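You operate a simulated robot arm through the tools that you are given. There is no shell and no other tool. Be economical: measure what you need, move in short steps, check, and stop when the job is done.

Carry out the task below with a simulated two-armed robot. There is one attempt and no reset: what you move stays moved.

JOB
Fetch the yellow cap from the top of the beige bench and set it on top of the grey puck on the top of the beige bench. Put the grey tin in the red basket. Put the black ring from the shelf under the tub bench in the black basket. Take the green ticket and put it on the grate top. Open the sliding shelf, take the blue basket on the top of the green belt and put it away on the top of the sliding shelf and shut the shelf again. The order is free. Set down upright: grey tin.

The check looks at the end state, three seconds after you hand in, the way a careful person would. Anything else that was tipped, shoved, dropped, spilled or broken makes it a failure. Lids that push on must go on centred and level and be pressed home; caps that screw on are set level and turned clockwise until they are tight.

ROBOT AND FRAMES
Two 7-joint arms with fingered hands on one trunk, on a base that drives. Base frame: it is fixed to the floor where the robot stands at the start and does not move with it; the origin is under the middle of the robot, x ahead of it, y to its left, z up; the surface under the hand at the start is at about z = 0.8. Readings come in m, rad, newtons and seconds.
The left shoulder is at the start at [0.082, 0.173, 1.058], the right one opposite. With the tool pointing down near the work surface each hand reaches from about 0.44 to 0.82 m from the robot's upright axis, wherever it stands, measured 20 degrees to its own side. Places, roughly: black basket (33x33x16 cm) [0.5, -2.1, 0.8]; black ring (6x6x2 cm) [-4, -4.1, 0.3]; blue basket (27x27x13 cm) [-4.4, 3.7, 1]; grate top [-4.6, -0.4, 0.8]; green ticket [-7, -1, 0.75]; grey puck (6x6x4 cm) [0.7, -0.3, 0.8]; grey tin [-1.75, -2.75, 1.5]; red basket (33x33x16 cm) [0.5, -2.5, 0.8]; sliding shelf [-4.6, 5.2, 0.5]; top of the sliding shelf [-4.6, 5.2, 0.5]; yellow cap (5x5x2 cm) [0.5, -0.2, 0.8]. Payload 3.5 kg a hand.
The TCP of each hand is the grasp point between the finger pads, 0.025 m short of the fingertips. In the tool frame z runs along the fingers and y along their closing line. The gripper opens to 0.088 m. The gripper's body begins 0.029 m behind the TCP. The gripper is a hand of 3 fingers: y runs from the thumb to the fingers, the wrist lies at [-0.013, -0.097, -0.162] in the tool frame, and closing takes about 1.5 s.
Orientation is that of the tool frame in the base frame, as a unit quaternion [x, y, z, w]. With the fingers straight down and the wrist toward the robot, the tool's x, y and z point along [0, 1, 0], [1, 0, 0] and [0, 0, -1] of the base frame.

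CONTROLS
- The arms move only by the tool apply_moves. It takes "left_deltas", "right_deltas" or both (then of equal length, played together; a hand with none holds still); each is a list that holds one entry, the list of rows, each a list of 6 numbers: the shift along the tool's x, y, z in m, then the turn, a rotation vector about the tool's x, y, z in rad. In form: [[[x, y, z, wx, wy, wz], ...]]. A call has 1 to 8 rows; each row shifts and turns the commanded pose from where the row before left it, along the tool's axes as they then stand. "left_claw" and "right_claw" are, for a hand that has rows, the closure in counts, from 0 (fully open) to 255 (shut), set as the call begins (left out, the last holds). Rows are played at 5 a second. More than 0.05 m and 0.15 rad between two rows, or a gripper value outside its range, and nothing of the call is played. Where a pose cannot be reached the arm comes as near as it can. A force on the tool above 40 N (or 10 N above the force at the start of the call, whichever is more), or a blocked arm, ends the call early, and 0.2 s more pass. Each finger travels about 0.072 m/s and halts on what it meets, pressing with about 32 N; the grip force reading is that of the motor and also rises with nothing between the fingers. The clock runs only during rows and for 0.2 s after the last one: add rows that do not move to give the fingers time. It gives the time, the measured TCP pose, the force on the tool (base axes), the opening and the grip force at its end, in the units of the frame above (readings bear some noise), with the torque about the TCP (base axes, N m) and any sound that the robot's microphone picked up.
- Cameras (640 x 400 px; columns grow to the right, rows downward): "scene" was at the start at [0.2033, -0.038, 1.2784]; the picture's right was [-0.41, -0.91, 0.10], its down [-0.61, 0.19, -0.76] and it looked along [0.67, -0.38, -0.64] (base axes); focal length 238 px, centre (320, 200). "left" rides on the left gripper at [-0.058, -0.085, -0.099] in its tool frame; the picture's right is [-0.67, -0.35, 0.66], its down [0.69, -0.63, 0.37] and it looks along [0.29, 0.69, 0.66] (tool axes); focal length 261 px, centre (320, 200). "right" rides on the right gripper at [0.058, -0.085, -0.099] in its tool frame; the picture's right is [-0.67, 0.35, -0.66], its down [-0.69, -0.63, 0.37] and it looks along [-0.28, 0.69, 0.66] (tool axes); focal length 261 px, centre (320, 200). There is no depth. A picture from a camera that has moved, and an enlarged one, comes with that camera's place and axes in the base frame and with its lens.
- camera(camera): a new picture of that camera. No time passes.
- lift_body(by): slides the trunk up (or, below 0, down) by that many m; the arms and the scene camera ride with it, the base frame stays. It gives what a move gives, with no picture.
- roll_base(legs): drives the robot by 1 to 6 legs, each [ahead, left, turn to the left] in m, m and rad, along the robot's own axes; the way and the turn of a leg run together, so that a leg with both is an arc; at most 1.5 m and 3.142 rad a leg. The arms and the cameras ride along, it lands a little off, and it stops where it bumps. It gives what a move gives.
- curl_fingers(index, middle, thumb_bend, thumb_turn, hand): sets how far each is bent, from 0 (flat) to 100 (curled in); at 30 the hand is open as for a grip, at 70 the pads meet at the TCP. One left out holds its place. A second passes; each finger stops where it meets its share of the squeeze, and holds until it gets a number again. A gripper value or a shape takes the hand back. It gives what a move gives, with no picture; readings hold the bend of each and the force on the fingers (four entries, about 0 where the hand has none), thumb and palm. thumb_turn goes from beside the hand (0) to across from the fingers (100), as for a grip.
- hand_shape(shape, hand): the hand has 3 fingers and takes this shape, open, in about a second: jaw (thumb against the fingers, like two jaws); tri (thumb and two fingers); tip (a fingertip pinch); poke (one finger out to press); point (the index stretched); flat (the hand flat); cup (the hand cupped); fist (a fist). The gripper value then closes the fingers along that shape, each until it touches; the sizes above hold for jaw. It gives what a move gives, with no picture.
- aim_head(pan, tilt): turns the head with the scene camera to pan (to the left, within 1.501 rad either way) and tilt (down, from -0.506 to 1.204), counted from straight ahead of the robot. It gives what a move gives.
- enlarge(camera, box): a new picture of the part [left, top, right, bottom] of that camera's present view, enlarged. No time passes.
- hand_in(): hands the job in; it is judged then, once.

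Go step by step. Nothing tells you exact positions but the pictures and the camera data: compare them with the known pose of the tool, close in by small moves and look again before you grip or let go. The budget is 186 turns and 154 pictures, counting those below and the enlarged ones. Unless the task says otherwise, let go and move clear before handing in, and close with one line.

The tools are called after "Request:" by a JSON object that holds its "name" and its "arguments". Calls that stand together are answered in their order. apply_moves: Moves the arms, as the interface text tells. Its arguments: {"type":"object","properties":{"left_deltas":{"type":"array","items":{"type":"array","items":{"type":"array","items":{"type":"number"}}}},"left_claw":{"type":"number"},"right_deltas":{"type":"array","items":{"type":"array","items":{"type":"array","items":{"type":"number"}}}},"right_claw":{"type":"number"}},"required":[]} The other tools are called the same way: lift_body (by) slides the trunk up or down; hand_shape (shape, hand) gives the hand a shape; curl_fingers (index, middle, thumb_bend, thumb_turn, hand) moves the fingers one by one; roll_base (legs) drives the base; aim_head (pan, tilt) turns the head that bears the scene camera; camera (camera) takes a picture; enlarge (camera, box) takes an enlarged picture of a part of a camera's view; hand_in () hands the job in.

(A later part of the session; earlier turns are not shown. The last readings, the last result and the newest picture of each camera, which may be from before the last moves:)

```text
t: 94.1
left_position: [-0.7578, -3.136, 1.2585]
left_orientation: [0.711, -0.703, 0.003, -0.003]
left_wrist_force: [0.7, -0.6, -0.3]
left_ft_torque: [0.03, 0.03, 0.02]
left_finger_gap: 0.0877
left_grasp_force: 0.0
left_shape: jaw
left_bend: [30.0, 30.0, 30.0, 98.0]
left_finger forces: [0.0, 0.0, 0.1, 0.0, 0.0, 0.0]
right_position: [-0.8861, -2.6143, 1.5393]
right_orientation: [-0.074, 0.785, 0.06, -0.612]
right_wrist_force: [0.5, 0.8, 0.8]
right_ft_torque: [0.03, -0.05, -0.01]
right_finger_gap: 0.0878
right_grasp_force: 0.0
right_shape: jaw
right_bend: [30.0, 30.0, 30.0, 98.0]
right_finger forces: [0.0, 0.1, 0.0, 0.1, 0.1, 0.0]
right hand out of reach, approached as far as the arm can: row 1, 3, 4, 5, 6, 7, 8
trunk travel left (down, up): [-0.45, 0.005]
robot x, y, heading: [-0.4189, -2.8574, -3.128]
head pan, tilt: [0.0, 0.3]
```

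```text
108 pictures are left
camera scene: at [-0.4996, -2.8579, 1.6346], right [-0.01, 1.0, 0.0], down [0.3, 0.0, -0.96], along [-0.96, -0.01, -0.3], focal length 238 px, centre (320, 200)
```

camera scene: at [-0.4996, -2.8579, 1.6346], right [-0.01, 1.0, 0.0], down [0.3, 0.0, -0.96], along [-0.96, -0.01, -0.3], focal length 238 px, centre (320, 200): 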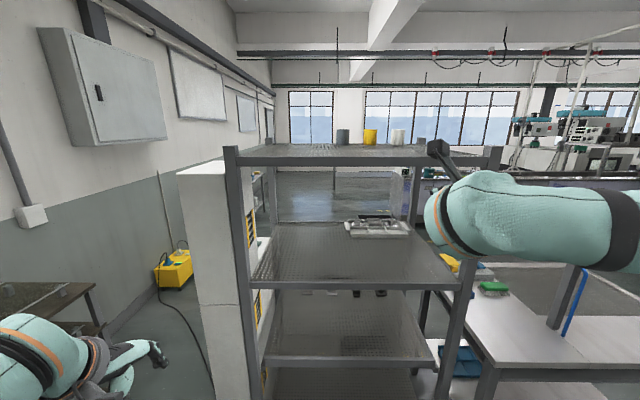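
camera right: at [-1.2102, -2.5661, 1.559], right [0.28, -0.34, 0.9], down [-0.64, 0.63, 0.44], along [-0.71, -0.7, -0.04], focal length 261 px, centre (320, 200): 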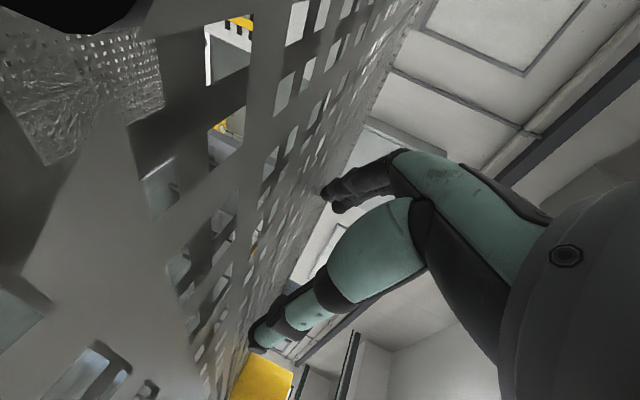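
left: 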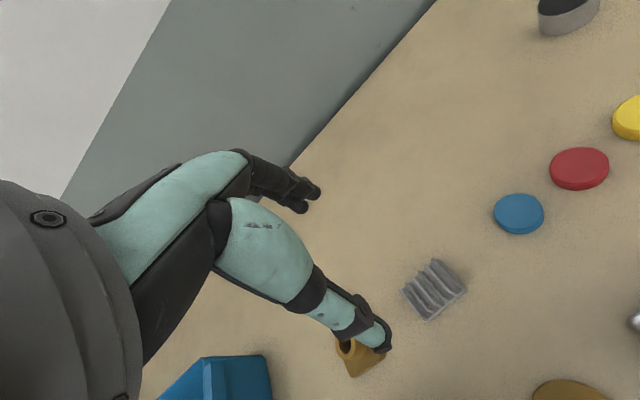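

The hand is now nearly rolled over, with the camera on top. I finish the roll and test reaching forward and up.

Request:
{"name": "apply_moves", "arguments": {"right_deltas": [[[0.023, 0, 0.04, 0, 0, 0.15], [0.023, 0, 0.04, 0, 0, 0.04], [0.023, 0, 0.04, 0, 0, 0], [0.023, 0, 0.04, 0, 0, 0], [0.023, 0, 0.04, 0, 0, 0], [0.023, 0, 0.04, 0, 0, 0], [0, 0, 0, 0, 0, 0]]]}}

Request:
{"name": "camera", "arguments": {"camera": "scene"}}

```text
t: 95.7
left_position: [-0.7584, -3.1349, 1.2592]
left_orientation: [0.711, -0.703, 0.002, -0.003]
left_wrist_force: [-0.6, 0.4, 0.3]
left_ft_torque: [0.0, -0.02, 0.0]
left_finger_gap: 0.0876
left_grasp_force: 0.0
left_shape: jaw
left_bend: [30.0, 30.0, 30.0, 98.0]
left_finger forces: [0.0, 0.0, 0.0, 0.1, 0.0, 0.1]
right_position: [-0.867, -2.6047, 1.5919]
right_orientation: [-0.002, 0.79, 0.0, -0.613]
right_wrist_force: [-0.7, -0.4, 0.4]
right_ft_torque: [0.02, -0.02, 0.0]
right_finger_gap: 0.088
right_grasp_force: 0.0
right_shape: jaw
right_bend: [30.0, 30.0, 30.0, 98.0]
right_finger forces: [0.0, 0.0, 0.0, 0.0, 0.0, 0.1]
right hand out of reach, approached as far as the arm can: row 1, 2, 3, 4, 5, 6
trunk travel left (down, up): [-0.45, 0.005]
robot x, y, heading: [-0.4167, -2.8567, -3.131]
head pan, tilt: [0.0, 0.3]
```

```text
107 pictures are left
camera scene: at [-0.4996, -2.8573, 1.6346], right [-0.01, 1.0, 0.0], down [0.3, 0.0, -0.96], along [-0.96, -0.01, -0.3], focal length 238 px, centre (320, 200)
```

scene: 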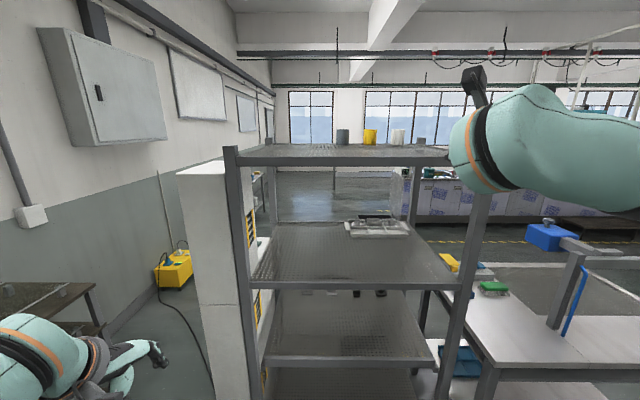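

Request:
{"name": "apply_moves", "arguments": {"right_deltas": [[[0, 0.04, 0, 0, 0, 0], [0, 0.04, 0, 0, 0, 0], [0, 0.04, 0, 0, 0, 0], [0, 0.04, 0, 0, 0, 0], [0.005, 0, 0.04, 0, 0, 0], [0.005, 0, 0.04, 0, 0, 0], [0.005, 0, 0.04, 0, 0, 0], [0, 0, 0, 0, 0, 0]]]}}

```text
t: 97.5
left_position: [-0.7562, -3.1333, 1.2584]
left_orientation: [0.712, -0.702, 0.004, -0.002]
left_wrist_force: [-0.4, 0.4, 0.4]
left_ft_torque: [0.01, 0.02, -0.03]
left_finger_gap: 0.0877
left_grasp_force: 0.1
left_shape: jaw
left_bend: [30.0, 30.0, 30.0, 98.0]
left_finger forces: [0.0, 0.1, 0.1, 0.0, 0.0, 0.0]
right_position: [-0.8678, -2.5853, 1.6369]
right_orientation: [0.0, 0.79, -0.001, -0.613]
right_wrist_force: [-0.8, 0.2, 0.0]
right_ft_torque: [0.02, -0.01, 0.0]
right_finger_gap: 0.0882
right_grasp_force: 0.1
right_shape: jaw
right_bend: [30.0, 30.0, 30.0, 98.0]
right_finger forces: [0.1, 0.0, 0.0, 0.1, 0.1, 0.0]
right hand out of reach, approached as far as the arm can: row 1, 2, 3, 4, 5, 6, 7
trunk travel left (down, up): [-0.45, 0.005]
robot x, y, heading: [-0.415, -2.8605, -3.131]
head pan, tilt: [0.0, 0.3]
```

That roll suits the right arm badly. I roll the hand back and yaw it instead, with fingers pointing forward-right and the forearm straight ahead, which should let the arm stretch forward.

Request:
{"name": "apply_moves", "arguments": {"right_deltas": [[[0, 0, 0, 0, 0, -0.15], [0, 0, 0, 0, 0, -0.15], [0, 0, 0, 0, 0, -0.15], [0, 0, 0, 0, 0, -0.15], [0, 0, 0, 0, 0, -0.15], [0, 0, 0, 0, 0, -0.15], [0, 0, 0, 0, 0, -0.15], [0, 0, 0, 0, 0, -0.15]]]}}

Request:
{"name": "apply_moves", "arguments": {"right_deltas": [[[0, 0, 0, 0, 0, -0.15], [0, 0, 0, 0, 0, -0.15], [0, 0, 0, 0, 0, -0.15], [0, 0, 0, 0, 0, -0.15], [0, 0, 0, 0, 0, -0.15], [0, 0, 0, 0, 0, -0.15], [0, 0, 0, 0, 0, -0.15], [0, 0, 0, 0, 0, -0.15]]]}}

Request:
{"name": "apply_moves", "arguments": {"right_deltas": [[[0, 0, 0, 0, 0, -0.15], [0, 0, 0, 0, 0, -0.15], [0, 0, 0, 0, 0, -0.15], [0, 0, 0, 0, 0, -0.15], [0, 0, 0, 0, 0, -0.14], [0, 0, 0, 0, 0, 0]]]}}

Request:
{"name": "apply_moves", "arguments": {"right_deltas": [[[0, 0, 0, 0.127, 0, 0.0318], [0, 0, 0, 0.127, 0, 0.0318], [0, 0, 0, 0.127, 0, 0.0318], [0, 0, 0, 0.127, 0, 0.0318], [0, 0, 0, 0.127, 0, 0.0318], [0, 0, 0, 0.127, 0, 0.0318], [0, 0, 0, 0, 0.14, 0], [0, 0, 0, 0, 0.14, 0]]]}}

Request:
{"name": "camera", "arguments": {"camera": "scene"}}

```text
t: 99.3
left_position: [-0.7571, -3.135, 1.2588]
left_orientation: [0.711, -0.703, 0.004, -0.003]
left_wrist_force: [0.4, 0.3, 0.8]
left_ft_torque: [-0.02, 0.03, -0.02]
left_finger_gap: 0.0878
left_grasp_force: 0.0
left_shape: jaw
left_bend: [30.0, 30.0, 30.0, 98.0]
left_finger forces: [0.0, 0.1, 0.1, 0.1, 0.1, 0.0]
right_position: [-0.8535, -2.6301, 1.6147]
right_orientation: [-0.429, 0.66, 0.335, -0.518]
right_wrist_force: [0.4, -0.1, -0.1]
right_ft_torque: [-0.03, -0.03, -0.01]
right_finger_gap: 0.0879
right_grasp_force: 0.2
right_shape: jaw
right_bend: [30.0, 30.0, 30.0, 98.0]
right_finger forces: [0.0, 0.0, 0.0, 0.1, 0.1, 0.1]
right hand out of reach, approached as far as the arm can: row 1, 2, 3, 4, 5, 6, 7, 8
trunk travel left (down, up): [-0.45, 0.005]
robot x, y, heading: [-0.4146, -2.8568, -3.134]
head pan, tilt: [0.0, 0.3]
```

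```text
t: 101.1
left_position: [-0.7592, -3.1341, 1.2581]
left_orientation: [0.711, -0.703, 0.003, -0.003]
left_wrist_force: [-0.4, 0.1, 0.3]
left_ft_torque: [0.01, 0.0, 0.02]
left_finger_gap: 0.0879
left_grasp_force: 0.1
left_shape: jaw
left_bend: [30.0, 30.0, 30.0, 98.0]
left_finger forces: [0.1, 0.1, 0.0, 0.0, 0.1, 0.1]
right_position: [-0.852, -2.6303, 1.6143]
right_orientation: [-0.47, 0.626, 0.379, -0.494]
right_wrist_force: [0.9, 0.0, 0.1]
right_ft_torque: [0.0, 0.02, 0.02]
right_finger_gap: 0.0881
right_grasp_force: 0.0
right_shape: jaw
right_bend: [30.0, 30.0, 30.0, 98.0]
right_finger forces: [0.0, 0.0, 0.1, 0.0, 0.0, 0.0]
right hand out of reach, approached as far as the arm can: row 1, 2, 3, 4, 5, 6, 7, 8
trunk travel left (down, up): [-0.45, 0.005]
robot x, y, heading: [-0.4163, -2.86, -3.133]
head pan, tilt: [0.0, 0.3]
```

```text
t: 102.5
left_position: [-0.7588, -3.1351, 1.2579]
left_orientation: [0.711, -0.704, 0.003, -0.003]
left_wrist_force: [-0.8, -0.2, 0.2]
left_ft_torque: [-0.02, 0.03, 0.0]
left_finger_gap: 0.0876
left_grasp_force: 0.0
left_shape: jaw
left_bend: [30.0, 30.0, 30.0, 98.0]
left_finger forces: [0.1, 0.0, 0.0, 0.1, 0.0, 0.1]
right_position: [-0.8518, -2.6325, 1.6139]
right_orientation: [-0.471, 0.626, 0.378, -0.494]
right_wrist_force: [0.0, -1.1, 0.6]
right_ft_torque: [0.02, 0.03, -0.03]
right_finger_gap: 0.0876
right_grasp_force: 0.0
right_shape: jaw
right_bend: [30.0, 30.0, 30.0, 98.0]
right_finger forces: [0.0, 0.0, 0.1, 0.0, 0.0, 0.0]
right hand out of reach, approached as far as the arm can: row 1, 2, 3, 4, 5
trunk travel left (down, up): [-0.45, 0.005]
robot x, y, heading: [-0.4177, -2.8567, -3.133]
head pan, tilt: [0.0, 0.3]
```

```text
t: 104.3
left_position: [-0.7579, -3.1339, 1.2597]
left_orientation: [0.711, -0.703, 0.003, -0.002]
left_wrist_force: [-0.1, 0.2, -0.2]
left_ft_torque: [0.0, 0.0, -0.01]
left_finger_gap: 0.0879
left_grasp_force: 0.0
left_shape: jaw
left_bend: [30.0, 30.0, 30.0, 98.0]
left_finger forces: [0.1, 0.1, 0.0, 0.0, 0.0, 0.1]
right_position: [-0.8315, -2.7102, 1.4843]
right_orientation: [-0.538, 0.636, 0.178, -0.524]
right_wrist_force: [0.1, 0.2, 0.6]
right_ft_torque: [-0.01, -0.02, -0.02]
right_finger_gap: 0.0879
right_grasp_force: 0.0
right_shape: jaw
right_bend: [30.0, 30.0, 30.0, 98.0]
right_finger forces: [0.1, 0.0, 0.1, 0.1, 0.0, 0.0]
right hand out of reach, approached as far as the arm can: row 1, 2, 3, 4, 5, 6
trunk travel left (down, up): [-0.45, 0.005]
robot x, y, heading: [-0.4183, -2.8597, -3.129]
head pan, tilt: [0.0, 0.3]
```

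```text
106 pictures are left
camera scene: at [-0.4989, -2.8562, 1.6346], right [-0.01, 1.0, 0.0], down [0.3, 0.0, -0.96], along [-0.96, -0.01, -0.3], focal length 238 px, centre (320, 200)
```

scene: 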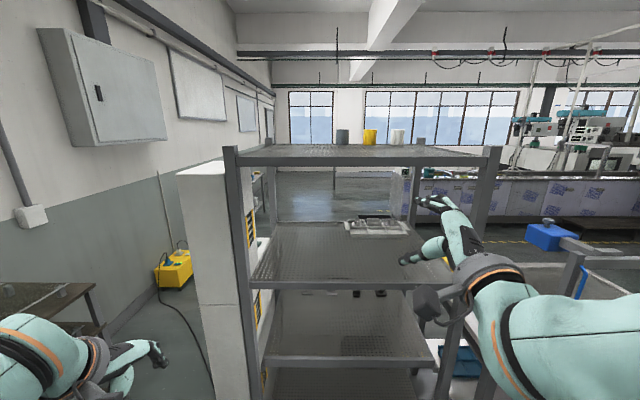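

I'm in a folded joint corner. I first stretch the hand out forward and lower, then turn it to the wanted orientation.

Request:
{"name": "apply_moves", "arguments": {"right_deltas": [[[-0.032, 0.0112, 0.0354, 0, 0, 0], [-0.032, 0.0112, 0.0354, 0, 0, 0], [-0.032, 0.0112, 0.0354, 0, 0, 0], [-0.032, 0.0112, 0.0354, 0, 0, 0], [-0.032, 0.0112, 0.0354, 0, 0, 0], [0, 0, 0, 0, 0, 0]]]}}

Request:
{"name": "apply_moves", "arguments": {"right_deltas": [[[0, 0, 0, 0.0507, -0.0708, -0.107], [0, 0, 0, 0.0507, -0.0708, -0.107], [0, 0, 0, 0.0507, -0.0708, -0.107], [0, 0, 0, 0.0507, -0.0708, -0.107], [0, 0, 0, 0.0507, -0.0708, -0.107], [0, 0, 0, 0.0507, -0.0708, -0.107], [0, 0, 0, 0.0507, -0.0708, -0.107]]]}}

Request:
{"name": "apply_moves", "arguments": {"right_deltas": [[[0, 0, 0, 0.0507, -0.0708, -0.107], [0, 0, 0, 0.0507, -0.0708, -0.107], [0, 0, 0, 0.0507, -0.0708, -0.107], [0, 0, 0, 0.0507, -0.0708, -0.107], [0, 0, 0, 0.0507, -0.0708, -0.107], [0, 0, 0, 0.0507, -0.0708, -0.107], [0, 0, 0, 0, 0, 0]]]}}

```text
t: 105.7
left_position: [-0.7583, -3.1351, 1.2591]
left_orientation: [0.711, -0.703, 0.004, -0.003]
left_wrist_force: [-0.7, -0.1, -0.6]
left_ft_torque: [0.01, 0.03, 0.0]
left_finger_gap: 0.0876
left_grasp_force: 0.1
left_shape: jaw
left_bend: [30.0, 30.0, 30.0, 98.0]
left_finger forces: [0.0, 0.0, 0.0, 0.0, 0.1, 0.1]
right_position: [-1.011, -2.6002, 1.3992]
right_orientation: [-0.538, 0.636, 0.179, -0.524]
right_wrist_force: [0.5, -0.3, -0.1]
right_ft_torque: [0.0, -0.01, -0.01]
right_finger_gap: 0.0883
right_grasp_force: 0.1
right_shape: jaw
right_bend: [30.0, 30.0, 30.0, 98.0]
right_finger forces: [0.0, 0.1, 0.0, 0.1, 0.1, 0.0]
right hand out of reach, approached as far as the arm can: row 5
trunk travel left (down, up): [-0.45, 0.005]
robot x, y, heading: [-0.4179, -2.8571, -3.134]
head pan, tilt: [0.0, 0.3]
```

```text
t: 107.3
left_position: [-0.7586, -3.1348, 1.2591]
left_orientation: [0.711, -0.703, 0.004, -0.002]
left_wrist_force: [0.5, -0.7, -0.1]
left_ft_torque: [-0.03, 0.01, 0.0]
left_finger_gap: 0.0878
left_grasp_force: 0.0
left_shape: jaw
left_bend: [30.0, 30.0, 30.0, 98.0]
left_finger forces: [0.0, 0.0, 0.0, 0.0, 0.1, 0.1]
right_position: [-0.9938, -2.5667, 1.3756]
right_orientation: [0.753, -0.521, -0.369, 0.16]
right_wrist_force: [0.6, -0.1, 0.3]
right_ft_torque: [-0.02, -0.02, -0.01]
right_finger_gap: 0.088
right_grasp_force: 0.0
right_shape: jaw
right_bend: [30.0, 30.0, 30.0, 98.0]
right_finger forces: [0.0, 0.1, 0.0, 0.0, 0.1, 0.0]
right hand out of reach, approached as far as the arm can: row 6, 7
trunk travel left (down, up): [-0.45, 0.005]
robot x, y, heading: [-0.4194, -2.8597, -3.129]
head pan, tilt: [0.0, 0.3]
```

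```text
t: 108.9
left_position: [-0.7586, -3.135, 1.2594]
left_orientation: [0.711, -0.703, 0.004, -0.002]
left_wrist_force: [0.6, 0.4, -0.1]
left_ft_torque: [-0.04, 0.0, 0.0]
left_finger_gap: 0.088
left_grasp_force: 0.1
left_shape: jaw
left_bend: [30.0, 30.0, 30.0, 98.0]
left_finger forces: [0.1, 0.1, 0.0, 0.0, 0.0, 0.0]
right_position: [-0.9404, -2.439, 1.3118]
right_orientation: [0.8, -0.33, -0.466, -0.186]
right_wrist_force: [-0.4, -1.4, -1.1]
right_ft_torque: [0.0, -0.01, 0.03]
right_finger_gap: 0.0878
right_grasp_force: 0.0
right_shape: jaw
right_bend: [30.0, 30.0, 30.0, 98.0]
right_finger forces: [0.1, 0.0, 0.0, 0.1, 0.0, 0.1]
right hand out of reach, approached as far as the arm can: row 1, 2, 3, 4, 5, 6
trunk travel left (down, up): [-0.45, 0.005]
robot x, y, heading: [-0.4149, -2.8572, -3.129]
head pan, tilt: [0.0, 0.3]
```

This orientation pulls the arm to the right. Fingers straight ahead worked with the hand about 0.35 m right of centre, so I shift the base left to put the tin there, then restore that orientation.

Request:
{"name": "roll_base", "arguments": {"legs": [[0, 0.27, -0.01]]}}

Request:
{"name": "apply_moves", "arguments": {"right_deltas": [[[0, 0, 0, -0.113, 0, -0.0655], [0, 0, 0, -0.113, 0, -0.0655], [0, 0, 0, -0.113, 0, -0.0655], [0, 0, 0, -0.113, 0, -0.0655], [0, 0, 0, -0.113, 0, -0.0655], [0, 0, 0, -0.113, 0, -0.0655], [0, 0, 0, 0, 0, 0]]]}}

Request:
{"name": "apply_moves", "arguments": {"right_deltas": [[[-0.04, 0, -0.02, 0, 0, 0], [-0.04, 0, -0.02, 0, 0, 0], [-0.04, 0, -0.02, 0, 0, 0], [-0.04, 0, -0.02, 0, 0, 0], [-0.04, 0, -0.02, 0, 0, 0], [-0.04, 0, -0.02, 0, 0, 0], [-0.04, 0, -0.02, 0, 0, 0], [0, 0, 0, 0, 0, 0]]]}}

```text
t: 110.9
left_position: [-0.758, -3.4069, 1.2605]
left_orientation: [0.708, -0.706, 0.005, -0.002]
left_wrist_force: [0.3, 0.8, -0.1]
left_ft_torque: [-0.01, 0.03, 0.02]
left_finger_gap: 0.0874
left_grasp_force: 0.1
left_shape: jaw
left_bend: [30.0, 30.0, 30.0, 98.0]
left_finger forces: [0.0, 0.1, 0.1, 0.1, 0.0, 0.0]
right_position: [-0.9349, -2.7096, 1.3103]
right_orientation: [0.798, -0.335, -0.465, -0.186]
right_wrist_force: [0.2, 0.4, 0.4]
right_ft_torque: [-0.03, 0.02, 0.03]
right_finger_gap: 0.0877
right_grasp_force: 0.1
right_shape: jaw
right_bend: [30.0, 30.0, 30.0, 98.0]
right_finger forces: [0.1, 0.0, 0.0, 0.0, 0.0, 0.1]
trunk travel left (down, up): [-0.45, 0.005]
robot x, y, heading: [-0.4191, -3.1323, -3.141]
head pan, tilt: [0.0, 0.3]
```

```text
t: 112.5
left_position: [-0.7588, -3.4112, 1.2586]
left_orientation: [0.708, -0.706, 0.003, -0.003]
left_wrist_force: [0.0, 0.1, 0.5]
left_ft_torque: [0.0, -0.01, 0.0]
left_finger_gap: 0.0876
left_grasp_force: 0.1
left_shape: jaw
left_bend: [30.0, 30.0, 30.0, 98.0]
left_finger forces: [0.1, 0.0, 0.0, 0.0, 0.1, 0.1]
right_position: [-0.8844, -2.7574, 1.3585]
right_orientation: [0.867, -0.028, -0.498, -0.023]
right_wrist_force: [0.2, -0.5, 0.2]
right_ft_torque: [0.02, 0.03, -0.03]
right_finger_gap: 0.0879
right_grasp_force: 0.0
right_shape: jaw
right_bend: [30.0, 30.0, 30.0, 98.0]
right_finger forces: [0.0, 0.0, 0.1, 0.1, 0.0, 0.0]
right hand out of reach, approached as far as the arm can: row 3, 4, 5, 6
trunk travel left (down, up): [-0.45, 0.005]
robot x, y, heading: [-0.4196, -3.1359, -3.142]
head pan, tilt: [0.0, 0.3]
```

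```text
t: 114.3
left_position: [-0.7587, -3.4107, 1.2581]
left_orientation: [0.708, -0.706, 0.003, -0.003]
left_wrist_force: [0.4, -0.2, -0.4]
left_ft_torque: [0.02, -0.04, 0.01]
left_finger_gap: 0.0878
left_grasp_force: 0.1
left_shape: jaw
left_bend: [30.0, 30.0, 30.0, 98.0]
left_finger forces: [0.0, 0.0, 0.0, 0.0, 0.0, 0.0]
right_position: [-0.9035, -2.7571, 1.6719]
right_orientation: [0.865, -0.024, -0.501, -0.015]
right_wrist_force: [0.5, -0.7, 0.5]
right_ft_torque: [0.0, -0.02, -0.04]
right_finger_gap: 0.0879
right_grasp_force: 0.1
right_shape: jaw
right_bend: [30.0, 30.0, 30.0, 98.0]
right_finger forces: [0.0, 0.0, 0.0, 0.0, 0.0, 0.0]
trunk travel left (down, up): [-0.45, 0.005]
robot x, y, heading: [-0.4127, -3.1396, -3.138]
head pan, tilt: [0.0, 0.3]
```

That pose is reachable. I test the forward stretch at this height.

Request:
{"name": "apply_moves", "arguments": {"right_deltas": [[[-0.021, 0, 0.039, 0, 0, 0], [-0.021, 0, 0.039, 0, 0, 0], [-0.021, 0, 0.039, 0, 0, 0], [-0.021, 0, 0.039, 0, 0, 0], [-0.021, 0, 0.039, 0, 0, 0], [-0.021, 0, 0.039, 0, 0, 0], [0, 0, 0, 0, 0, 0]]]}}

Request:
{"name": "camera", "arguments": {"camera": "scene"}}

```text
t: 115.9
left_position: [-0.759, -3.4108, 1.258]
left_orientation: [0.708, -0.706, 0.003, -0.003]
left_wrist_force: [0.0, -0.6, 1.0]
left_ft_torque: [0.0, 0.02, 0.04]
left_finger_gap: 0.088
left_grasp_force: 0.1
left_shape: jaw
left_bend: [30.0, 30.0, 30.0, 98.0]
left_finger forces: [0.0, 0.0, 0.0, 0.0, 0.0, 0.0]
right_position: [-0.9992, -2.7811, 1.5702]
right_orientation: [0.865, -0.026, -0.501, -0.019]
right_wrist_force: [-0.3, -0.1, 0.5]
right_ft_torque: [0.0, -0.02, -0.02]
right_finger_gap: 0.0879
right_grasp_force: 0.1
right_shape: jaw
right_bend: [30.0, 30.0, 30.0, 98.0]
right_finger forces: [0.0, 0.0, 0.1, 0.0, 0.0, 0.0]
right hand out of reach, approached as far as the arm can: row 1, 2, 3, 4, 5, 6
trunk travel left (down, up): [-0.45, 0.005]
robot x, y, heading: [-0.4162, -3.1368, -3.135]
head pan, tilt: [0.0, 0.3]
```

```text
105 pictures are left
camera scene: at [-0.4978, -3.1355, 1.6346], right [0.0, 1.0, 0.0], down [0.3, 0.0, -0.96], along [-0.96, 0.0, -0.3], focal length 238 px, centre (320, 200)
```

scene: 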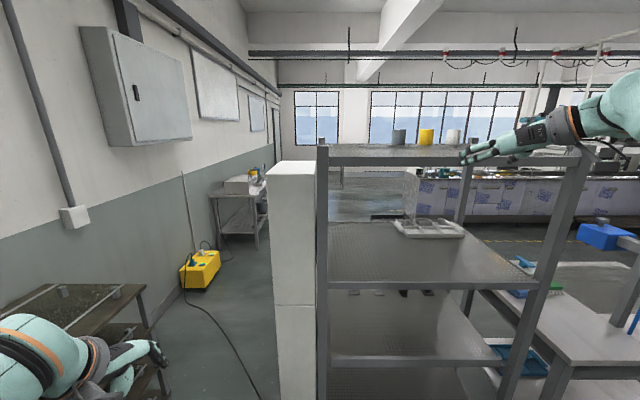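

With the shelf at z ≈ 1.545, the views put the tin at x ≈ -1.75. The rack runs from x ≈ -1.23 to -1.87, so the tins stand near its far edge and should be taken from the other side. I look for a way round.

Request:
{"name": "aim_head", "arguments": {"pan": -0.95, "tilt": 0.35}}

Request:
{"name": "camera", "arguments": {"camera": "scene"}}

Request:
{"name": "aim_head", "arguments": {"pan": 0.4, "tilt": 0.5}}

Request:
{"name": "camera", "arguments": {"camera": "scene"}}

```text
t: 117.1
left_position: [-0.7592, -3.41, 1.2581]
left_orientation: [0.709, -0.706, 0.003, -0.002]
left_wrist_force: [0.4, -0.6, 0.5]
left_ft_torque: [0.0, -0.03, 0.0]
left_finger_gap: 0.0875
left_grasp_force: 0.0
left_shape: jaw
left_bend: [30.0, 30.0, 30.0, 98.0]
left_finger forces: [0.0, 0.0, 0.0, 0.0, 0.1, 0.0]
right_position: [-0.9993, -2.7808, 1.57]
right_orientation: [0.865, -0.027, -0.5, -0.019]
right_wrist_force: [0.9, 0.2, -0.1]
right_ft_torque: [-0.03, -0.01, 0.01]
right_finger_gap: 0.0876
right_grasp_force: 0.0
right_shape: jaw
right_bend: [30.0, 30.0, 30.0, 98.0]
right_finger forces: [0.1, 0.0, 0.0, 0.1, 0.1, 0.0]
trunk travel left (down, up): [-0.45, 0.005]
robot x, y, heading: [-0.4121, -3.1379, -3.138]
head pan, tilt: [-0.949, 0.351]
```

```text
104 pictures are left
camera scene: at [-0.4589, -3.0597, 1.6299], right [0.81, 0.58, 0.0], down [0.2, -0.28, -0.94], along [-0.55, 0.76, -0.34], focal length 238 px, centre (320, 200)
```

scene: 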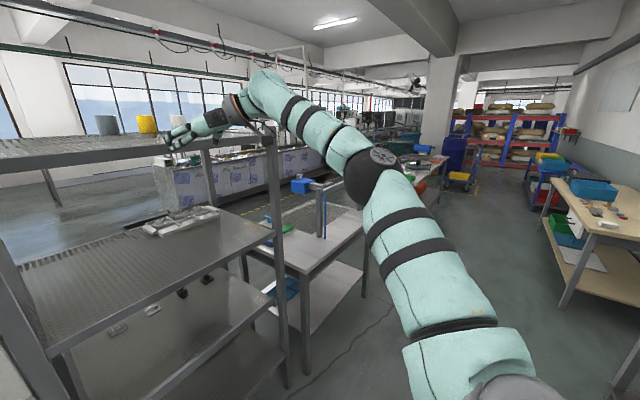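

```text
t: 118.6
left_position: [-0.7587, -3.4111, 1.2585]
left_orientation: [0.709, -0.705, 0.004, -0.003]
left_wrist_force: [-0.2, -0.1, 0.5]
left_ft_torque: [-0.01, -0.04, 0.03]
left_finger_gap: 0.088
left_grasp_force: 0.2
left_shape: jaw
left_bend: [30.0, 30.0, 30.0, 98.0]
left_finger forces: [0.0, 0.1, 0.0, 0.0, 0.1, 0.0]
right_position: [-0.9999, -2.7808, 1.5715]
right_orientation: [0.865, -0.026, -0.501, -0.018]
right_wrist_force: [0.4, -0.4, 0.0]
right_ft_torque: [0.03, -0.01, 0.0]
right_finger_gap: 0.0881
right_grasp_force: 0.1
right_shape: jaw
right_bend: [30.0, 30.0, 30.0, 98.0]
right_finger forces: [0.0, 0.0, 0.0, 0.0, 0.1, 0.0]
trunk travel left (down, up): [-0.45, 0.005]
robot x, y, heading: [-0.4154, -3.1385, -3.142]
head pan, tilt: [0.4, 0.499]
```

```text
103 pictures are left
camera scene: at [-0.4884, -3.1707, 1.6162], right [-0.39, 0.92, 0.0], down [0.44, 0.19, -0.88], along [-0.81, -0.34, -0.48], focal length 238 px, centre (320, 200)
```

scene: 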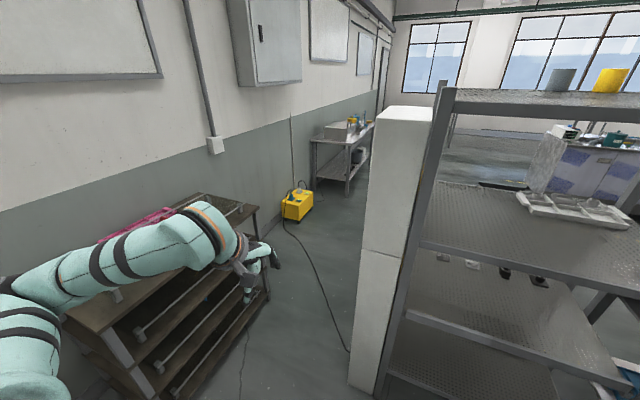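

There is a passage on the left between the tall white box and the low tier table, leading behind the rack. I pull the right hand in and up, then drive through it in steps.

Request:
{"name": "apply_moves", "arguments": {"right_deltas": [[[-0.0127, 0, -0.0453, 0, 0, 0], [-0.0127, 0, -0.0453, 0, 0, 0], [-0.0127, 0, -0.0453, 0, 0, 0], [0, 0, 0, 0, 0, 0]]]}}

Request:
{"name": "roll_base", "arguments": {"legs": [[0.35, 0.42, 0], [0.15, 0.17, 0]]}}

Request:
{"name": "aim_head", "arguments": {"pan": 0.0, "tilt": 0.5}}

Request:
{"name": "camera", "arguments": {"camera": "scene"}}

```text
t: 119.6
left_position: [-0.7584, -3.4102, 1.2586]
left_orientation: [0.709, -0.706, 0.003, -0.002]
left_wrist_force: [1.1, -0.2, -0.2]
left_ft_torque: [0.03, 0.0, -0.02]
left_finger_gap: 0.0875
left_grasp_force: 0.1
left_shape: jaw
left_bend: [30.0, 30.0, 30.0, 98.0]
left_finger forces: [0.1, 0.0, 0.1, 0.0, 0.0, 0.0]
right_position: [-0.898, -2.7862, 1.6695]
right_orientation: [0.865, -0.025, -0.5, -0.017]
right_wrist_force: [0.6, 0.3, 0.1]
right_ft_torque: [-0.01, 0.0, -0.03]
right_finger_gap: 0.0879
right_grasp_force: 0.1
right_shape: jaw
right_bend: [30.0, 30.0, 30.0, 98.0]
right_finger forces: [0.0, 0.1, 0.0, 0.0, 0.0, 0.1]
trunk travel left (down, up): [-0.45, 0.005]
robot x, y, heading: [-0.4174, -3.1366, -3.136]
head pan, tilt: [0.4, 0.499]
```

```text
t: 124.0
left_position: [-1.2613, -3.9829, 1.2599]
left_orientation: [-0.706, 0.708, -0.003, 0.001]
left_wrist_force: [0.1, 1.0, -0.2]
left_ft_torque: [-0.01, 0.0, -0.03]
left_finger_gap: 0.0878
left_grasp_force: 0.0
left_shape: jaw
left_bend: [30.0, 30.0, 30.0, 98.0]
left_finger forces: [0.0, 0.0, 0.0, 0.0, 0.0, 0.0]
right_position: [-1.3962, -3.3561, 1.6706]
right_orientation: [0.864, -0.029, -0.502, -0.016]
right_wrist_force: [0.2, 0.9, 0.5]
right_ft_torque: [-0.02, -0.02, 0.02]
right_finger_gap: 0.088
right_grasp_force: 0.1
right_shape: jaw
right_bend: [30.0, 30.0, 30.0, 98.0]
right_finger forces: [0.1, 0.0, 0.0, 0.1, 0.1, 0.0]
trunk travel left (down, up): [-0.45, 0.005]
robot x, y, heading: [-0.9219, -3.7167, 3.136]
head pan, tilt: [0.4, 0.499]
```

```text
t: 124.9
left_position: [-1.2652, -3.9872, 1.2574]
left_orientation: [-0.706, 0.708, -0.003, 0.003]
left_wrist_force: [0.9, -0.8, 0.1]
left_ft_torque: [0.0, 0.01, 0.01]
left_finger_gap: 0.0876
left_grasp_force: 0.1
left_shape: jaw
left_bend: [30.0, 30.0, 30.0, 98.0]
left_finger forces: [0.0, 0.0, 0.1, 0.1, 0.1, 0.0]
right_position: [-1.4011, -3.3604, 1.6702]
right_orientation: [0.865, -0.028, -0.5, -0.018]
right_wrist_force: [0.3, -0.6, -0.1]
right_ft_torque: [-0.01, 0.02, -0.02]
right_finger_gap: 0.0879
right_grasp_force: 0.1
right_shape: jaw
right_bend: [30.0, 30.0, 30.0, 98.0]
right_finger forces: [0.1, 0.1, 0.0, 0.1, 0.0, 0.0]
trunk travel left (down, up): [-0.45, 0.005]
robot x, y, heading: [-0.9208, -3.7136, 3.136]
head pan, tilt: [0.0, 0.499]
```

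```text
102 pictures are left
camera scene: at [-1.0005, -3.7142, 1.6161], right [0.0, 1.0, 0.0], down [0.48, 0.0, -0.88], along [-0.88, 0.0, -0.48], focal length 238 px, centre (320, 200)
```

scene: 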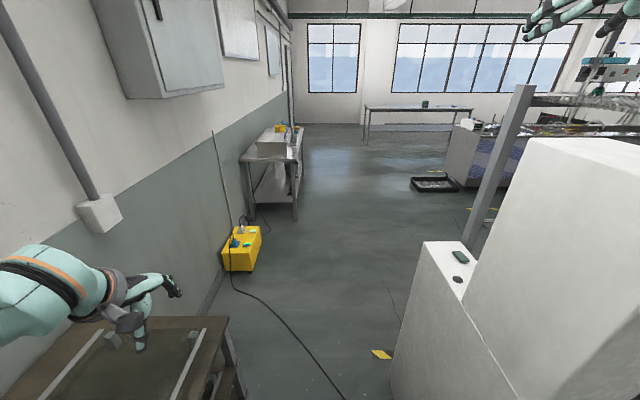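

The passage ahead is clear. I drive through it.

Request:
{"name": "roll_base", "arguments": {"legs": [[1.0, 0, 0], [0.75, 0, 0]]}}

Request:
{"name": "aim_head", "arguments": {"pan": -1.3, "tilt": 0.45}}

Request:
{"name": "camera", "arguments": {"camera": "scene"}}

```text
t: 133.7
left_position: [-3.0039, -4.0018, 1.2594]
left_orientation: [0.713, -0.701, 0.003, -0.003]
left_wrist_force: [-0.1, 0.5, -0.1]
left_ft_torque: [-0.03, 0.01, -0.03]
left_finger_gap: 0.0879
left_grasp_force: 0.1
left_shape: jaw
left_bend: [30.0, 30.0, 30.0, 98.0]
left_finger forces: [0.0, 0.0, 0.0, 0.0, 0.0, 0.0]
right_position: [-3.1529, -3.3777, 1.6716]
right_orientation: [0.865, -0.019, -0.502, -0.013]
right_wrist_force: [0.2, 0.7, -0.1]
right_ft_torque: [0.0, -0.03, -0.01]
right_finger_gap: 0.088
right_grasp_force: 0.1
right_shape: jaw
right_bend: [30.0, 30.0, 30.0, 98.0]
right_finger forces: [0.0, 0.0, 0.0, 0.1, 0.1, 0.0]
trunk travel left (down, up): [-0.45, 0.005]
robot x, y, heading: [-2.6658, -3.7179, -3.124]
head pan, tilt: [0.0, 0.499]
```

```text
t: 135.2
left_position: [-3.0063, -4.0013, 1.2588]
left_orientation: [0.713, -0.701, 0.003, -0.004]
left_wrist_force: [-0.7, -0.2, -0.1]
left_ft_torque: [-0.02, 0.04, -0.04]
left_finger_gap: 0.088
left_grasp_force: 0.0
left_shape: jaw
left_bend: [30.0, 30.0, 30.0, 98.0]
left_finger forces: [0.1, 0.0, 0.0, 0.0, 0.0, 0.0]
right_position: [-3.1557, -3.3775, 1.6708]
right_orientation: [0.866, -0.019, -0.5, -0.012]
right_wrist_force: [-0.1, 0.1, 0.4]
right_ft_torque: [0.0, 0.03, 0.02]
right_finger_gap: 0.088
right_grasp_force: 0.1
right_shape: jaw
right_bend: [30.0, 30.0, 30.0, 98.0]
right_finger forces: [0.0, 0.0, 0.1, 0.0, 0.0, 0.0]
trunk travel left (down, up): [-0.45, 0.005]
robot x, y, heading: [-2.6664, -3.7251, -3.122]
head pan, tilt: [-1.3, 0.45]
```

```text
101 pictures are left
camera scene: at [-2.6823, -3.6327, 1.6207], right [0.96, 0.28, 0.0], down [0.12, -0.42, -0.9], along [-0.26, 0.86, -0.44], focal length 238 px, centre (320, 200)
```

scene: 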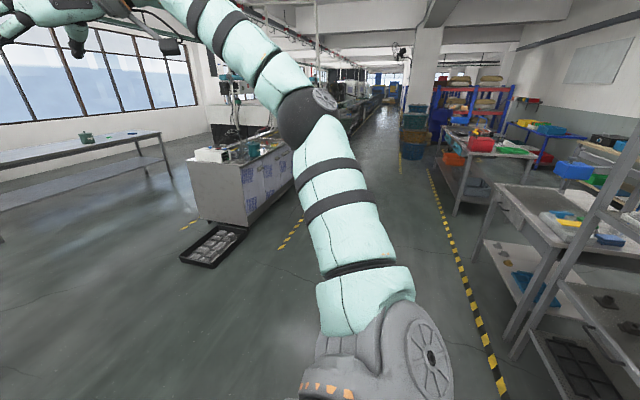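

Open floor here. I move across to be level with the tins and turn to face the rack from behind.

Request:
{"name": "roll_base", "arguments": {"legs": [[0, -0.65, 0], [0, 0, -3.12]]}}

Request:
{"name": "aim_head", "arguments": {"pan": 0.0, "tilt": 0.3}}

Request:
{"name": "camera", "arguments": {"camera": "scene"}}

Request:
{"name": "enlarge", "arguments": {"camera": "scene", "box": [220, 90, 420, 215]}}

```text
t: 145.8
left_position: [-2.3999, -2.7249, 1.26]
left_orientation: [0.631, 0.775, -0.004, -0.004]
left_wrist_force: [-1.1, -0.2, 0.7]
left_ft_torque: [0.0, 0.0, 0.0]
left_finger_gap: 0.0877
left_grasp_force: 0.1
left_shape: jaw
left_bend: [30.0, 30.0, 30.0, 98.0]
left_finger forces: [0.0, 0.1, 0.1, 0.1, 0.0, 0.1]
right_position: [-2.1381, -3.3106, 1.6702]
right_orientation: [-0.062, 0.863, 0.034, 0.5]
right_wrist_force: [0.8, 0.1, 0.8]
right_ft_torque: [0.01, 0.02, 0.01]
right_finger_gap: 0.0878
right_grasp_force: 0.1
right_shape: jaw
right_bend: [30.0, 30.0, 30.0, 98.0]
right_finger forces: [0.1, 0.1, 0.1, 0.1, 0.0, 0.0]
trunk travel left (down, up): [-0.45, 0.005]
robot x, y, heading: [-2.6785, -3.0647, 0.201]
head pan, tilt: [-1.3, 0.45]
```

```text
t: 147.3
left_position: [-2.3994, -2.7259, 1.2587]
left_orientation: [0.631, 0.776, -0.004, -0.002]
left_wrist_force: [-0.6, -0.7, -0.8]
left_ft_torque: [-0.03, -0.02, 0.02]
left_finger_gap: 0.0881
left_grasp_force: 0.1
left_shape: jaw
left_bend: [30.0, 30.0, 30.0, 98.0]
left_finger forces: [0.0, 0.0, 0.1, 0.0, 0.0, 0.0]
right_position: [-2.1381, -3.3103, 1.671]
right_orientation: [-0.061, 0.864, 0.034, 0.499]
right_wrist_force: [-0.1, -0.1, 0.5]
right_ft_torque: [0.0, -0.01, 0.01]
right_finger_gap: 0.0879
right_grasp_force: 0.1
right_shape: jaw
right_bend: [30.0, 30.0, 30.0, 98.0]
right_finger forces: [0.0, 0.0, 0.1, 0.1, 0.0, 0.0]
trunk travel left (down, up): [-0.45, 0.005]
robot x, y, heading: [-2.6815, -3.0665, 0.2]
head pan, tilt: [0.0, 0.3]
```

```text
100 pictures are left
camera scene: at [-2.5971, -3.0451, 1.6346], right [0.2, -0.98, 0.0], down [-0.29, -0.06, -0.96], along [0.94, 0.19, -0.3], focal length 238 px, centre (320, 200)
```

scene: 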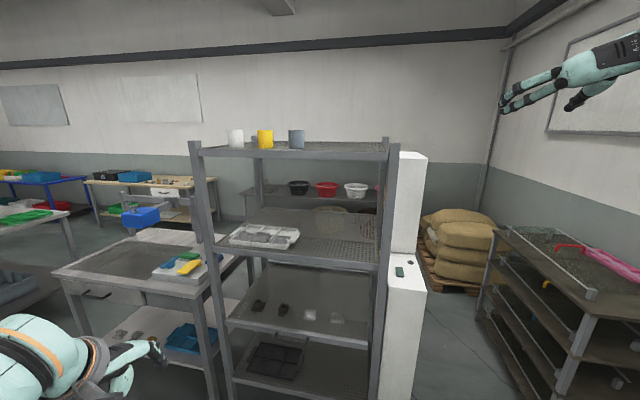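

```text
3.20 times, centred on (320, 152) of scene
camera zoom: at [-2.5971, -3.0451, 1.6346], right [0.2, -0.98, 0.0], down [-0.29, -0.06, -0.96], along [0.94, 0.19, -0.3], focal length 761 px, centre (320, 352)
```

zoom: 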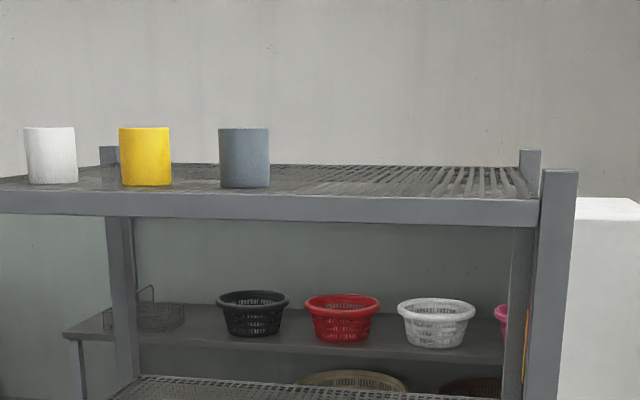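

From this side the grey tin is near the edge, at about [-1.675, -2.762], with the shelf at z ≈ 1.551 and its edge at x ≈ -1.75. I straighten the heading and test a steeper tilt, so I can later set the tin down inside the basket directly.

Request:
{"name": "roll_base", "arguments": {"legs": [[0, 0, -0.2]]}}

Request:
{"name": "apply_moves", "arguments": {"right_deltas": [[[0, 0, 0, 0, 0.13, 0], [0, 0, 0, 0, 0.13, 0], [0, 0, 0, 0, 0.13, 0], [0, 0, 0, 0, 0.13, 0], [0, 0, 0, 0, 0, 0]]]}}

```text
t: 148.4
left_position: [-2.3384, -2.7888, 1.2588]
left_orientation: [0.707, 0.708, -0.003, -0.004]
left_wrist_force: [1.2, -0.2, -0.1]
left_ft_torque: [-0.03, 0.01, 0.01]
left_finger_gap: 0.0877
left_grasp_force: 0.0
left_shape: jaw
left_bend: [30.0, 30.0, 30.0, 98.0]
left_finger forces: [0.1, 0.0, 0.1, 0.0, 0.1, 0.0]
right_position: [-2.1987, -3.4132, 1.671]
right_orientation: [0.026, 0.865, -0.017, 0.501]
right_wrist_force: [0.4, -0.4, -0.3]
right_ft_torque: [0.01, -0.02, 0.02]
right_finger_gap: 0.088
right_grasp_force: 0.0
right_shape: jaw
right_bend: [30.0, 30.0, 30.0, 98.0]
right_finger forces: [0.0, 0.0, 0.1, 0.0, 0.0, 0.1]
trunk travel left (down, up): [-0.45, 0.005]
robot x, y, heading: [-2.6806, -3.0618, 0.001]
head pan, tilt: [0.0, 0.3]
```

```text
t: 149.6
left_position: [-2.3359, -2.7886, 1.2576]
left_orientation: [0.707, 0.708, -0.003, -0.004]
left_wrist_force: [0.4, 0.0, 1.0]
left_ft_torque: [0.01, 0.01, 0.01]
left_finger_gap: 0.0879
left_grasp_force: 0.1
left_shape: jaw
left_bend: [30.0, 30.0, 30.0, 98.0]
left_finger forces: [0.0, 0.0, 0.0, 0.1, 0.1, 0.1]
right_position: [-2.2415, -3.4045, 1.6251]
right_orientation: [0.029, 0.965, -0.009, 0.261]
right_wrist_force: [0.1, -0.1, -0.6]
right_ft_torque: [-0.05, -0.02, 0.05]
right_finger_gap: 0.0878
right_grasp_force: 0.1
right_shape: jaw
right_bend: [30.0, 30.0, 30.0, 98.0]
right_finger forces: [0.1, 0.1, 0.1, 0.0, 0.0, 0.0]
right hand out of reach, approached as far as the arm can: row 2, 3, 4
trunk travel left (down, up): [-0.45, 0.005]
robot x, y, heading: [-2.6815, -3.0605, -0.0]
head pan, tilt: [0.0, 0.3]
```

A 60° tilt is reachable at 0.44 m ahead and 0.344 m right. I drive the base so that point comes just short of the tin.

Request:
{"name": "roll_base", "arguments": {"legs": [[0, 0.64, 0], [0.4, 0, 0]]}}

Request:
{"name": "aim_head", "arguments": {"pan": -0.5, "tilt": 0.3}}

Request:
{"name": "camera", "arguments": {"camera": "scene"}}

Request:
{"name": "camera", "arguments": {"camera": "right"}}

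```text
t: 155.3
left_position: [-1.95, -2.1471, 1.259]
left_orientation: [0.707, 0.707, -0.001, -0.002]
left_wrist_force: [0.7, -0.2, 1.2]
left_ft_torque: [0.01, -0.01, -0.01]
left_finger_gap: 0.0877
left_grasp_force: 0.1
left_shape: jaw
left_bend: [30.0, 30.0, 30.0, 98.0]
left_finger forces: [0.0, 0.0, 0.0, 0.0, 0.0, 0.0]
right_position: [-1.8552, -2.7632, 1.6259]
right_orientation: [0.03, 0.964, -0.009, 0.264]
right_wrist_force: [-0.1, -0.2, 0.2]
right_ft_torque: [0.01, 0.02, 0.03]
right_finger_gap: 0.088
right_grasp_force: 0.0
right_shape: jaw
right_bend: [30.0, 30.0, 30.0, 98.0]
right_finger forces: [0.0, 0.0, 0.1, 0.1, 0.1, 0.0]
trunk travel left (down, up): [-0.45, 0.005]
robot x, y, heading: [-2.2862, -2.4186, 0.003]
head pan, tilt: [0.0, 0.3]
```

```text
t: 156.2
left_position: [-1.9463, -2.1456, 1.2581]
left_orientation: [0.707, 0.708, -0.003, -0.002]
left_wrist_force: [-0.4, 0.3, -0.6]
left_ft_torque: [-0.02, -0.01, -0.02]
left_finger_gap: 0.0879
left_grasp_force: 0.0
left_shape: jaw
left_bend: [30.0, 30.0, 30.0, 98.0]
left_finger forces: [0.0, 0.0, 0.1, 0.1, 0.0, 0.0]
right_position: [-1.8519, -2.7635, 1.625]
right_orientation: [0.03, 0.965, -0.009, 0.261]
right_wrist_force: [-0.2, 0.3, -0.2]
right_ft_torque: [0.0, 0.01, 0.01]
right_finger_gap: 0.0876
right_grasp_force: 0.1
right_shape: jaw
right_bend: [30.0, 30.0, 30.0, 98.0]
right_finger forces: [0.0, 0.0, 0.0, 0.0, 0.1, 0.0]
trunk travel left (down, up): [-0.45, 0.005]
robot x, y, heading: [-2.2862, -2.4195, -0.002]
head pan, tilt: [-0.499, 0.3]
```

```text
98 pictures are left
camera scene: at [-2.2152, -2.464, 1.6345], right [-0.48, -0.88, 0.0], down [-0.26, 0.14, -0.95], along [0.84, -0.46, -0.3], focal length 238 px, centre (320, 200)
```

scene: 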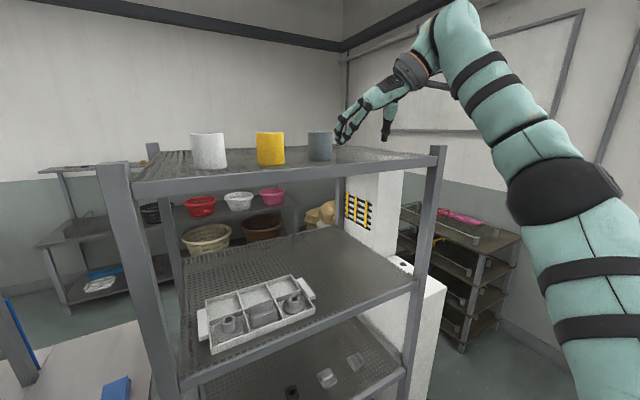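

```text
97 pictures are left
camera right: at [-1.9557, -2.8413, 1.6803], right [0.27, 0.33, 0.9], down [0.74, -0.68, 0.03], along [0.62, 0.66, -0.43], focal length 261 px, centre (320, 200)
```

right: 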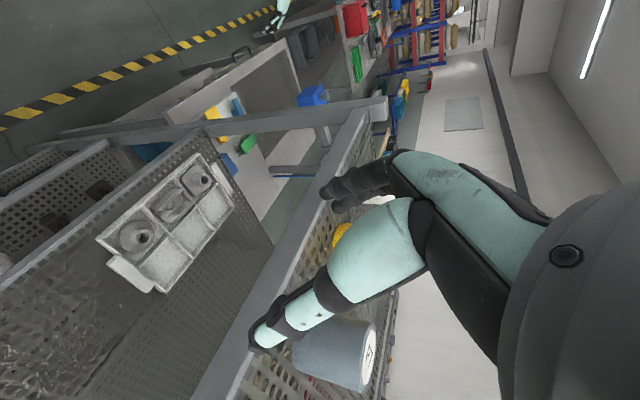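

The tin shows at about [-1.68, -2.767] in both views, with the hand in line. I lower slightly and creep forward with the base.

Request:
{"name": "apply_moves", "arguments": {"right_deltas": [[[0.0091, 0, 0.0156, 0, 0, 0], [0, 0, 0, 0, 0, 0]]]}}

Request:
{"name": "roll_base", "arguments": {"legs": [[0.09, 0, 0]]}}

Request:
{"name": "camera", "arguments": {"camera": "right"}}

Request:
{"name": "enlarge", "arguments": {"camera": "scene", "box": [260, 90, 420, 190]}}

```text
t: 156.8
left_position: [-1.9474, -2.1463, 1.2585]
left_orientation: [0.706, 0.708, -0.003, -0.004]
left_wrist_force: [-0.3, 0.2, 0.2]
left_ft_torque: [0.04, -0.01, 0.02]
left_finger_gap: 0.0878
left_grasp_force: 0.1
left_shape: jaw
left_bend: [30.0, 30.0, 30.0, 98.0]
left_finger forces: [0.1, 0.1, 0.0, 0.0, 0.0, 0.0]
right_position: [-1.8521, -2.7625, 1.6062]
right_orientation: [0.031, 0.964, -0.009, 0.262]
right_wrist_force: [-1.3, -0.5, -0.5]
right_ft_torque: [0.0, 0.03, 0.0]
right_finger_gap: 0.0877
right_grasp_force: 0.0
right_shape: jaw
right_bend: [30.0, 30.0, 30.0, 98.0]
right_finger forces: [0.0, 0.0, 0.0, 0.0, 0.0, 0.0]
trunk travel left (down, up): [-0.45, 0.005]
robot x, y, heading: [-2.2892, -2.4197, -0.003]
head pan, tilt: [-0.499, 0.3]
```

```text
t: 157.9
left_position: [-1.8652, -2.1471, 1.2617]
left_orientation: [0.707, 0.708, 0.001, 0.0]
left_wrist_force: [-1.0, -0.3, 0.5]
left_ft_torque: [0.0, -0.04, 0.01]
left_finger_gap: 0.0876
left_grasp_force: 0.1
left_shape: jaw
left_bend: [30.0, 30.0, 30.0, 98.0]
left_finger forces: [0.0, 0.1, 0.0, 0.0, 0.0, 0.0]
right_position: [-1.772, -2.7619, 1.61]
right_orientation: [0.029, 0.963, -0.009, 0.267]
right_wrist_force: [-1.8, 0.6, 0.8]
right_ft_torque: [-0.02, -0.05, -0.01]
right_finger_gap: 0.088
right_grasp_force: 0.2
right_shape: jaw
right_bend: [30.0, 30.0, 30.0, 98.0]
right_finger forces: [0.0, 0.1, 0.0, 0.0, 0.0, 0.1]
trunk travel left (down, up): [-0.45, 0.005]
robot x, y, heading: [-2.197, -2.4223, 0.006]
head pan, tilt: [-0.499, 0.3]
```

```text
96 pictures are left
camera right: at [-1.878, -2.8402, 1.665], right [0.26, 0.33, 0.91], down [0.73, -0.68, 0.04], along [0.63, 0.66, -0.42], focal length 261 px, centre (320, 200)
```

right: 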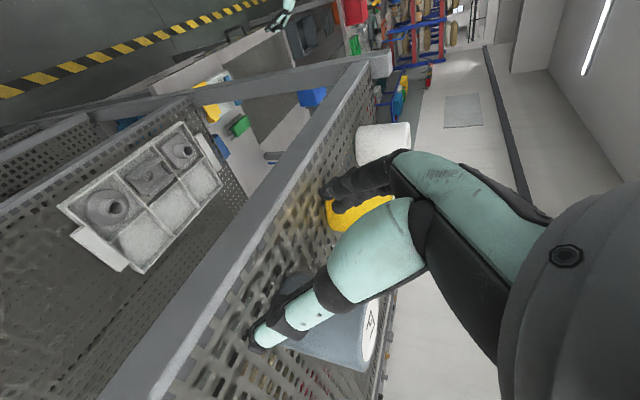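

```text
4.00 times, centred on (340, 140) of scene
camera zoom: at [-2.1374, -2.4643, 1.6352], right [-0.48, -0.88, 0.0], down [-0.25, 0.14, -0.96], along [0.84, -0.46, -0.29], focal length 952 px, centre (240, 440)
```

zoom: 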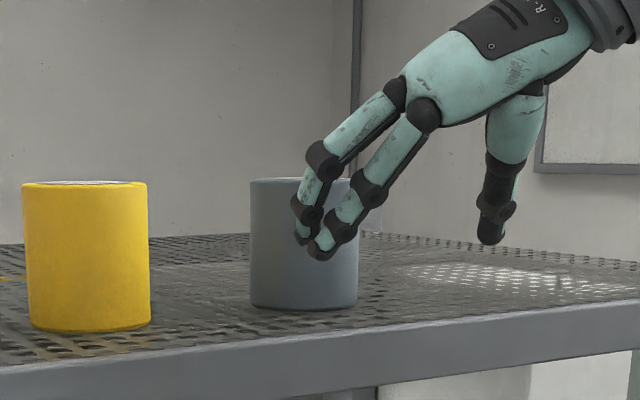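

Fingers and thumb will straddle the tin. I advance another 6 cm with the base and check.

Request:
{"name": "roll_base", "arguments": {"legs": [[0.06, -0.004, 0]]}}

Request:
{"name": "enlarge", "arguments": {"camera": "scene", "box": [260, 90, 420, 190]}}

Request:
{"name": "camera", "arguments": {"camera": "right"}}

```text
t: 158.9
left_position: [-1.8042, -2.1504, 1.2607]
left_orientation: [0.707, 0.707, 0.0, 0.0]
left_wrist_force: [0.0, -0.3, 0.0]
left_ft_torque: [0.01, -0.07, -0.04]
left_finger_gap: 0.088
left_grasp_force: 0.0
left_shape: jaw
left_bend: [30.0, 30.0, 30.0, 98.0]
left_finger forces: [0.1, 0.1, 0.1, 0.0, 0.0, 0.0]
right_position: [-1.7127, -2.7659, 1.6103]
right_orientation: [0.031, 0.963, -0.009, 0.267]
right_wrist_force: [-1.1, 0.1, 0.0]
right_ft_torque: [-0.04, -0.02, -0.01]
right_finger_gap: 0.0878
right_grasp_force: 0.1
right_shape: jaw
right_bend: [30.0, 30.0, 30.0, 98.0]
right_finger forces: [0.0, 0.0, 0.0, 0.0, 0.0, 0.0]
trunk travel left (down, up): [-0.45, 0.005]
robot x, y, heading: [-2.1367, -2.4234, -0.002]
head pan, tilt: [-0.499, 0.3]
```

```text
4.00 times, centred on (340, 140) of scene
camera zoom: at [-2.0768, -2.4673, 1.6352], right [-0.48, -0.88, 0.0], down [-0.25, 0.14, -0.96], along [0.84, -0.46, -0.29], focal length 952 px, centre (240, 440)
```

zoom: 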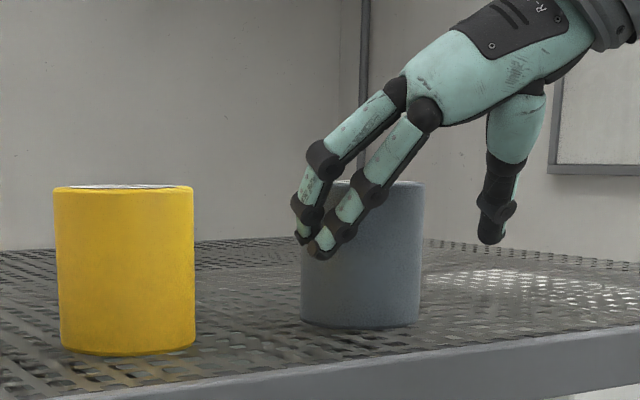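

```text
93 pictures are left
camera right: at [-1.8181, -2.8436, 1.6655], right [0.26, 0.33, 0.91], down [0.73, -0.68, 0.04], along [0.63, 0.65, -0.42], focal length 261 px, centre (320, 200)
```

right: 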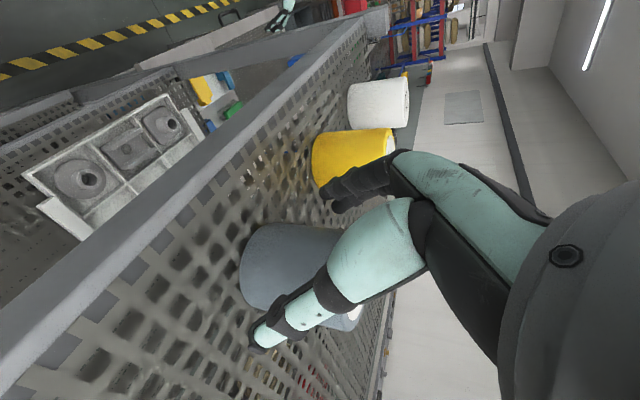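

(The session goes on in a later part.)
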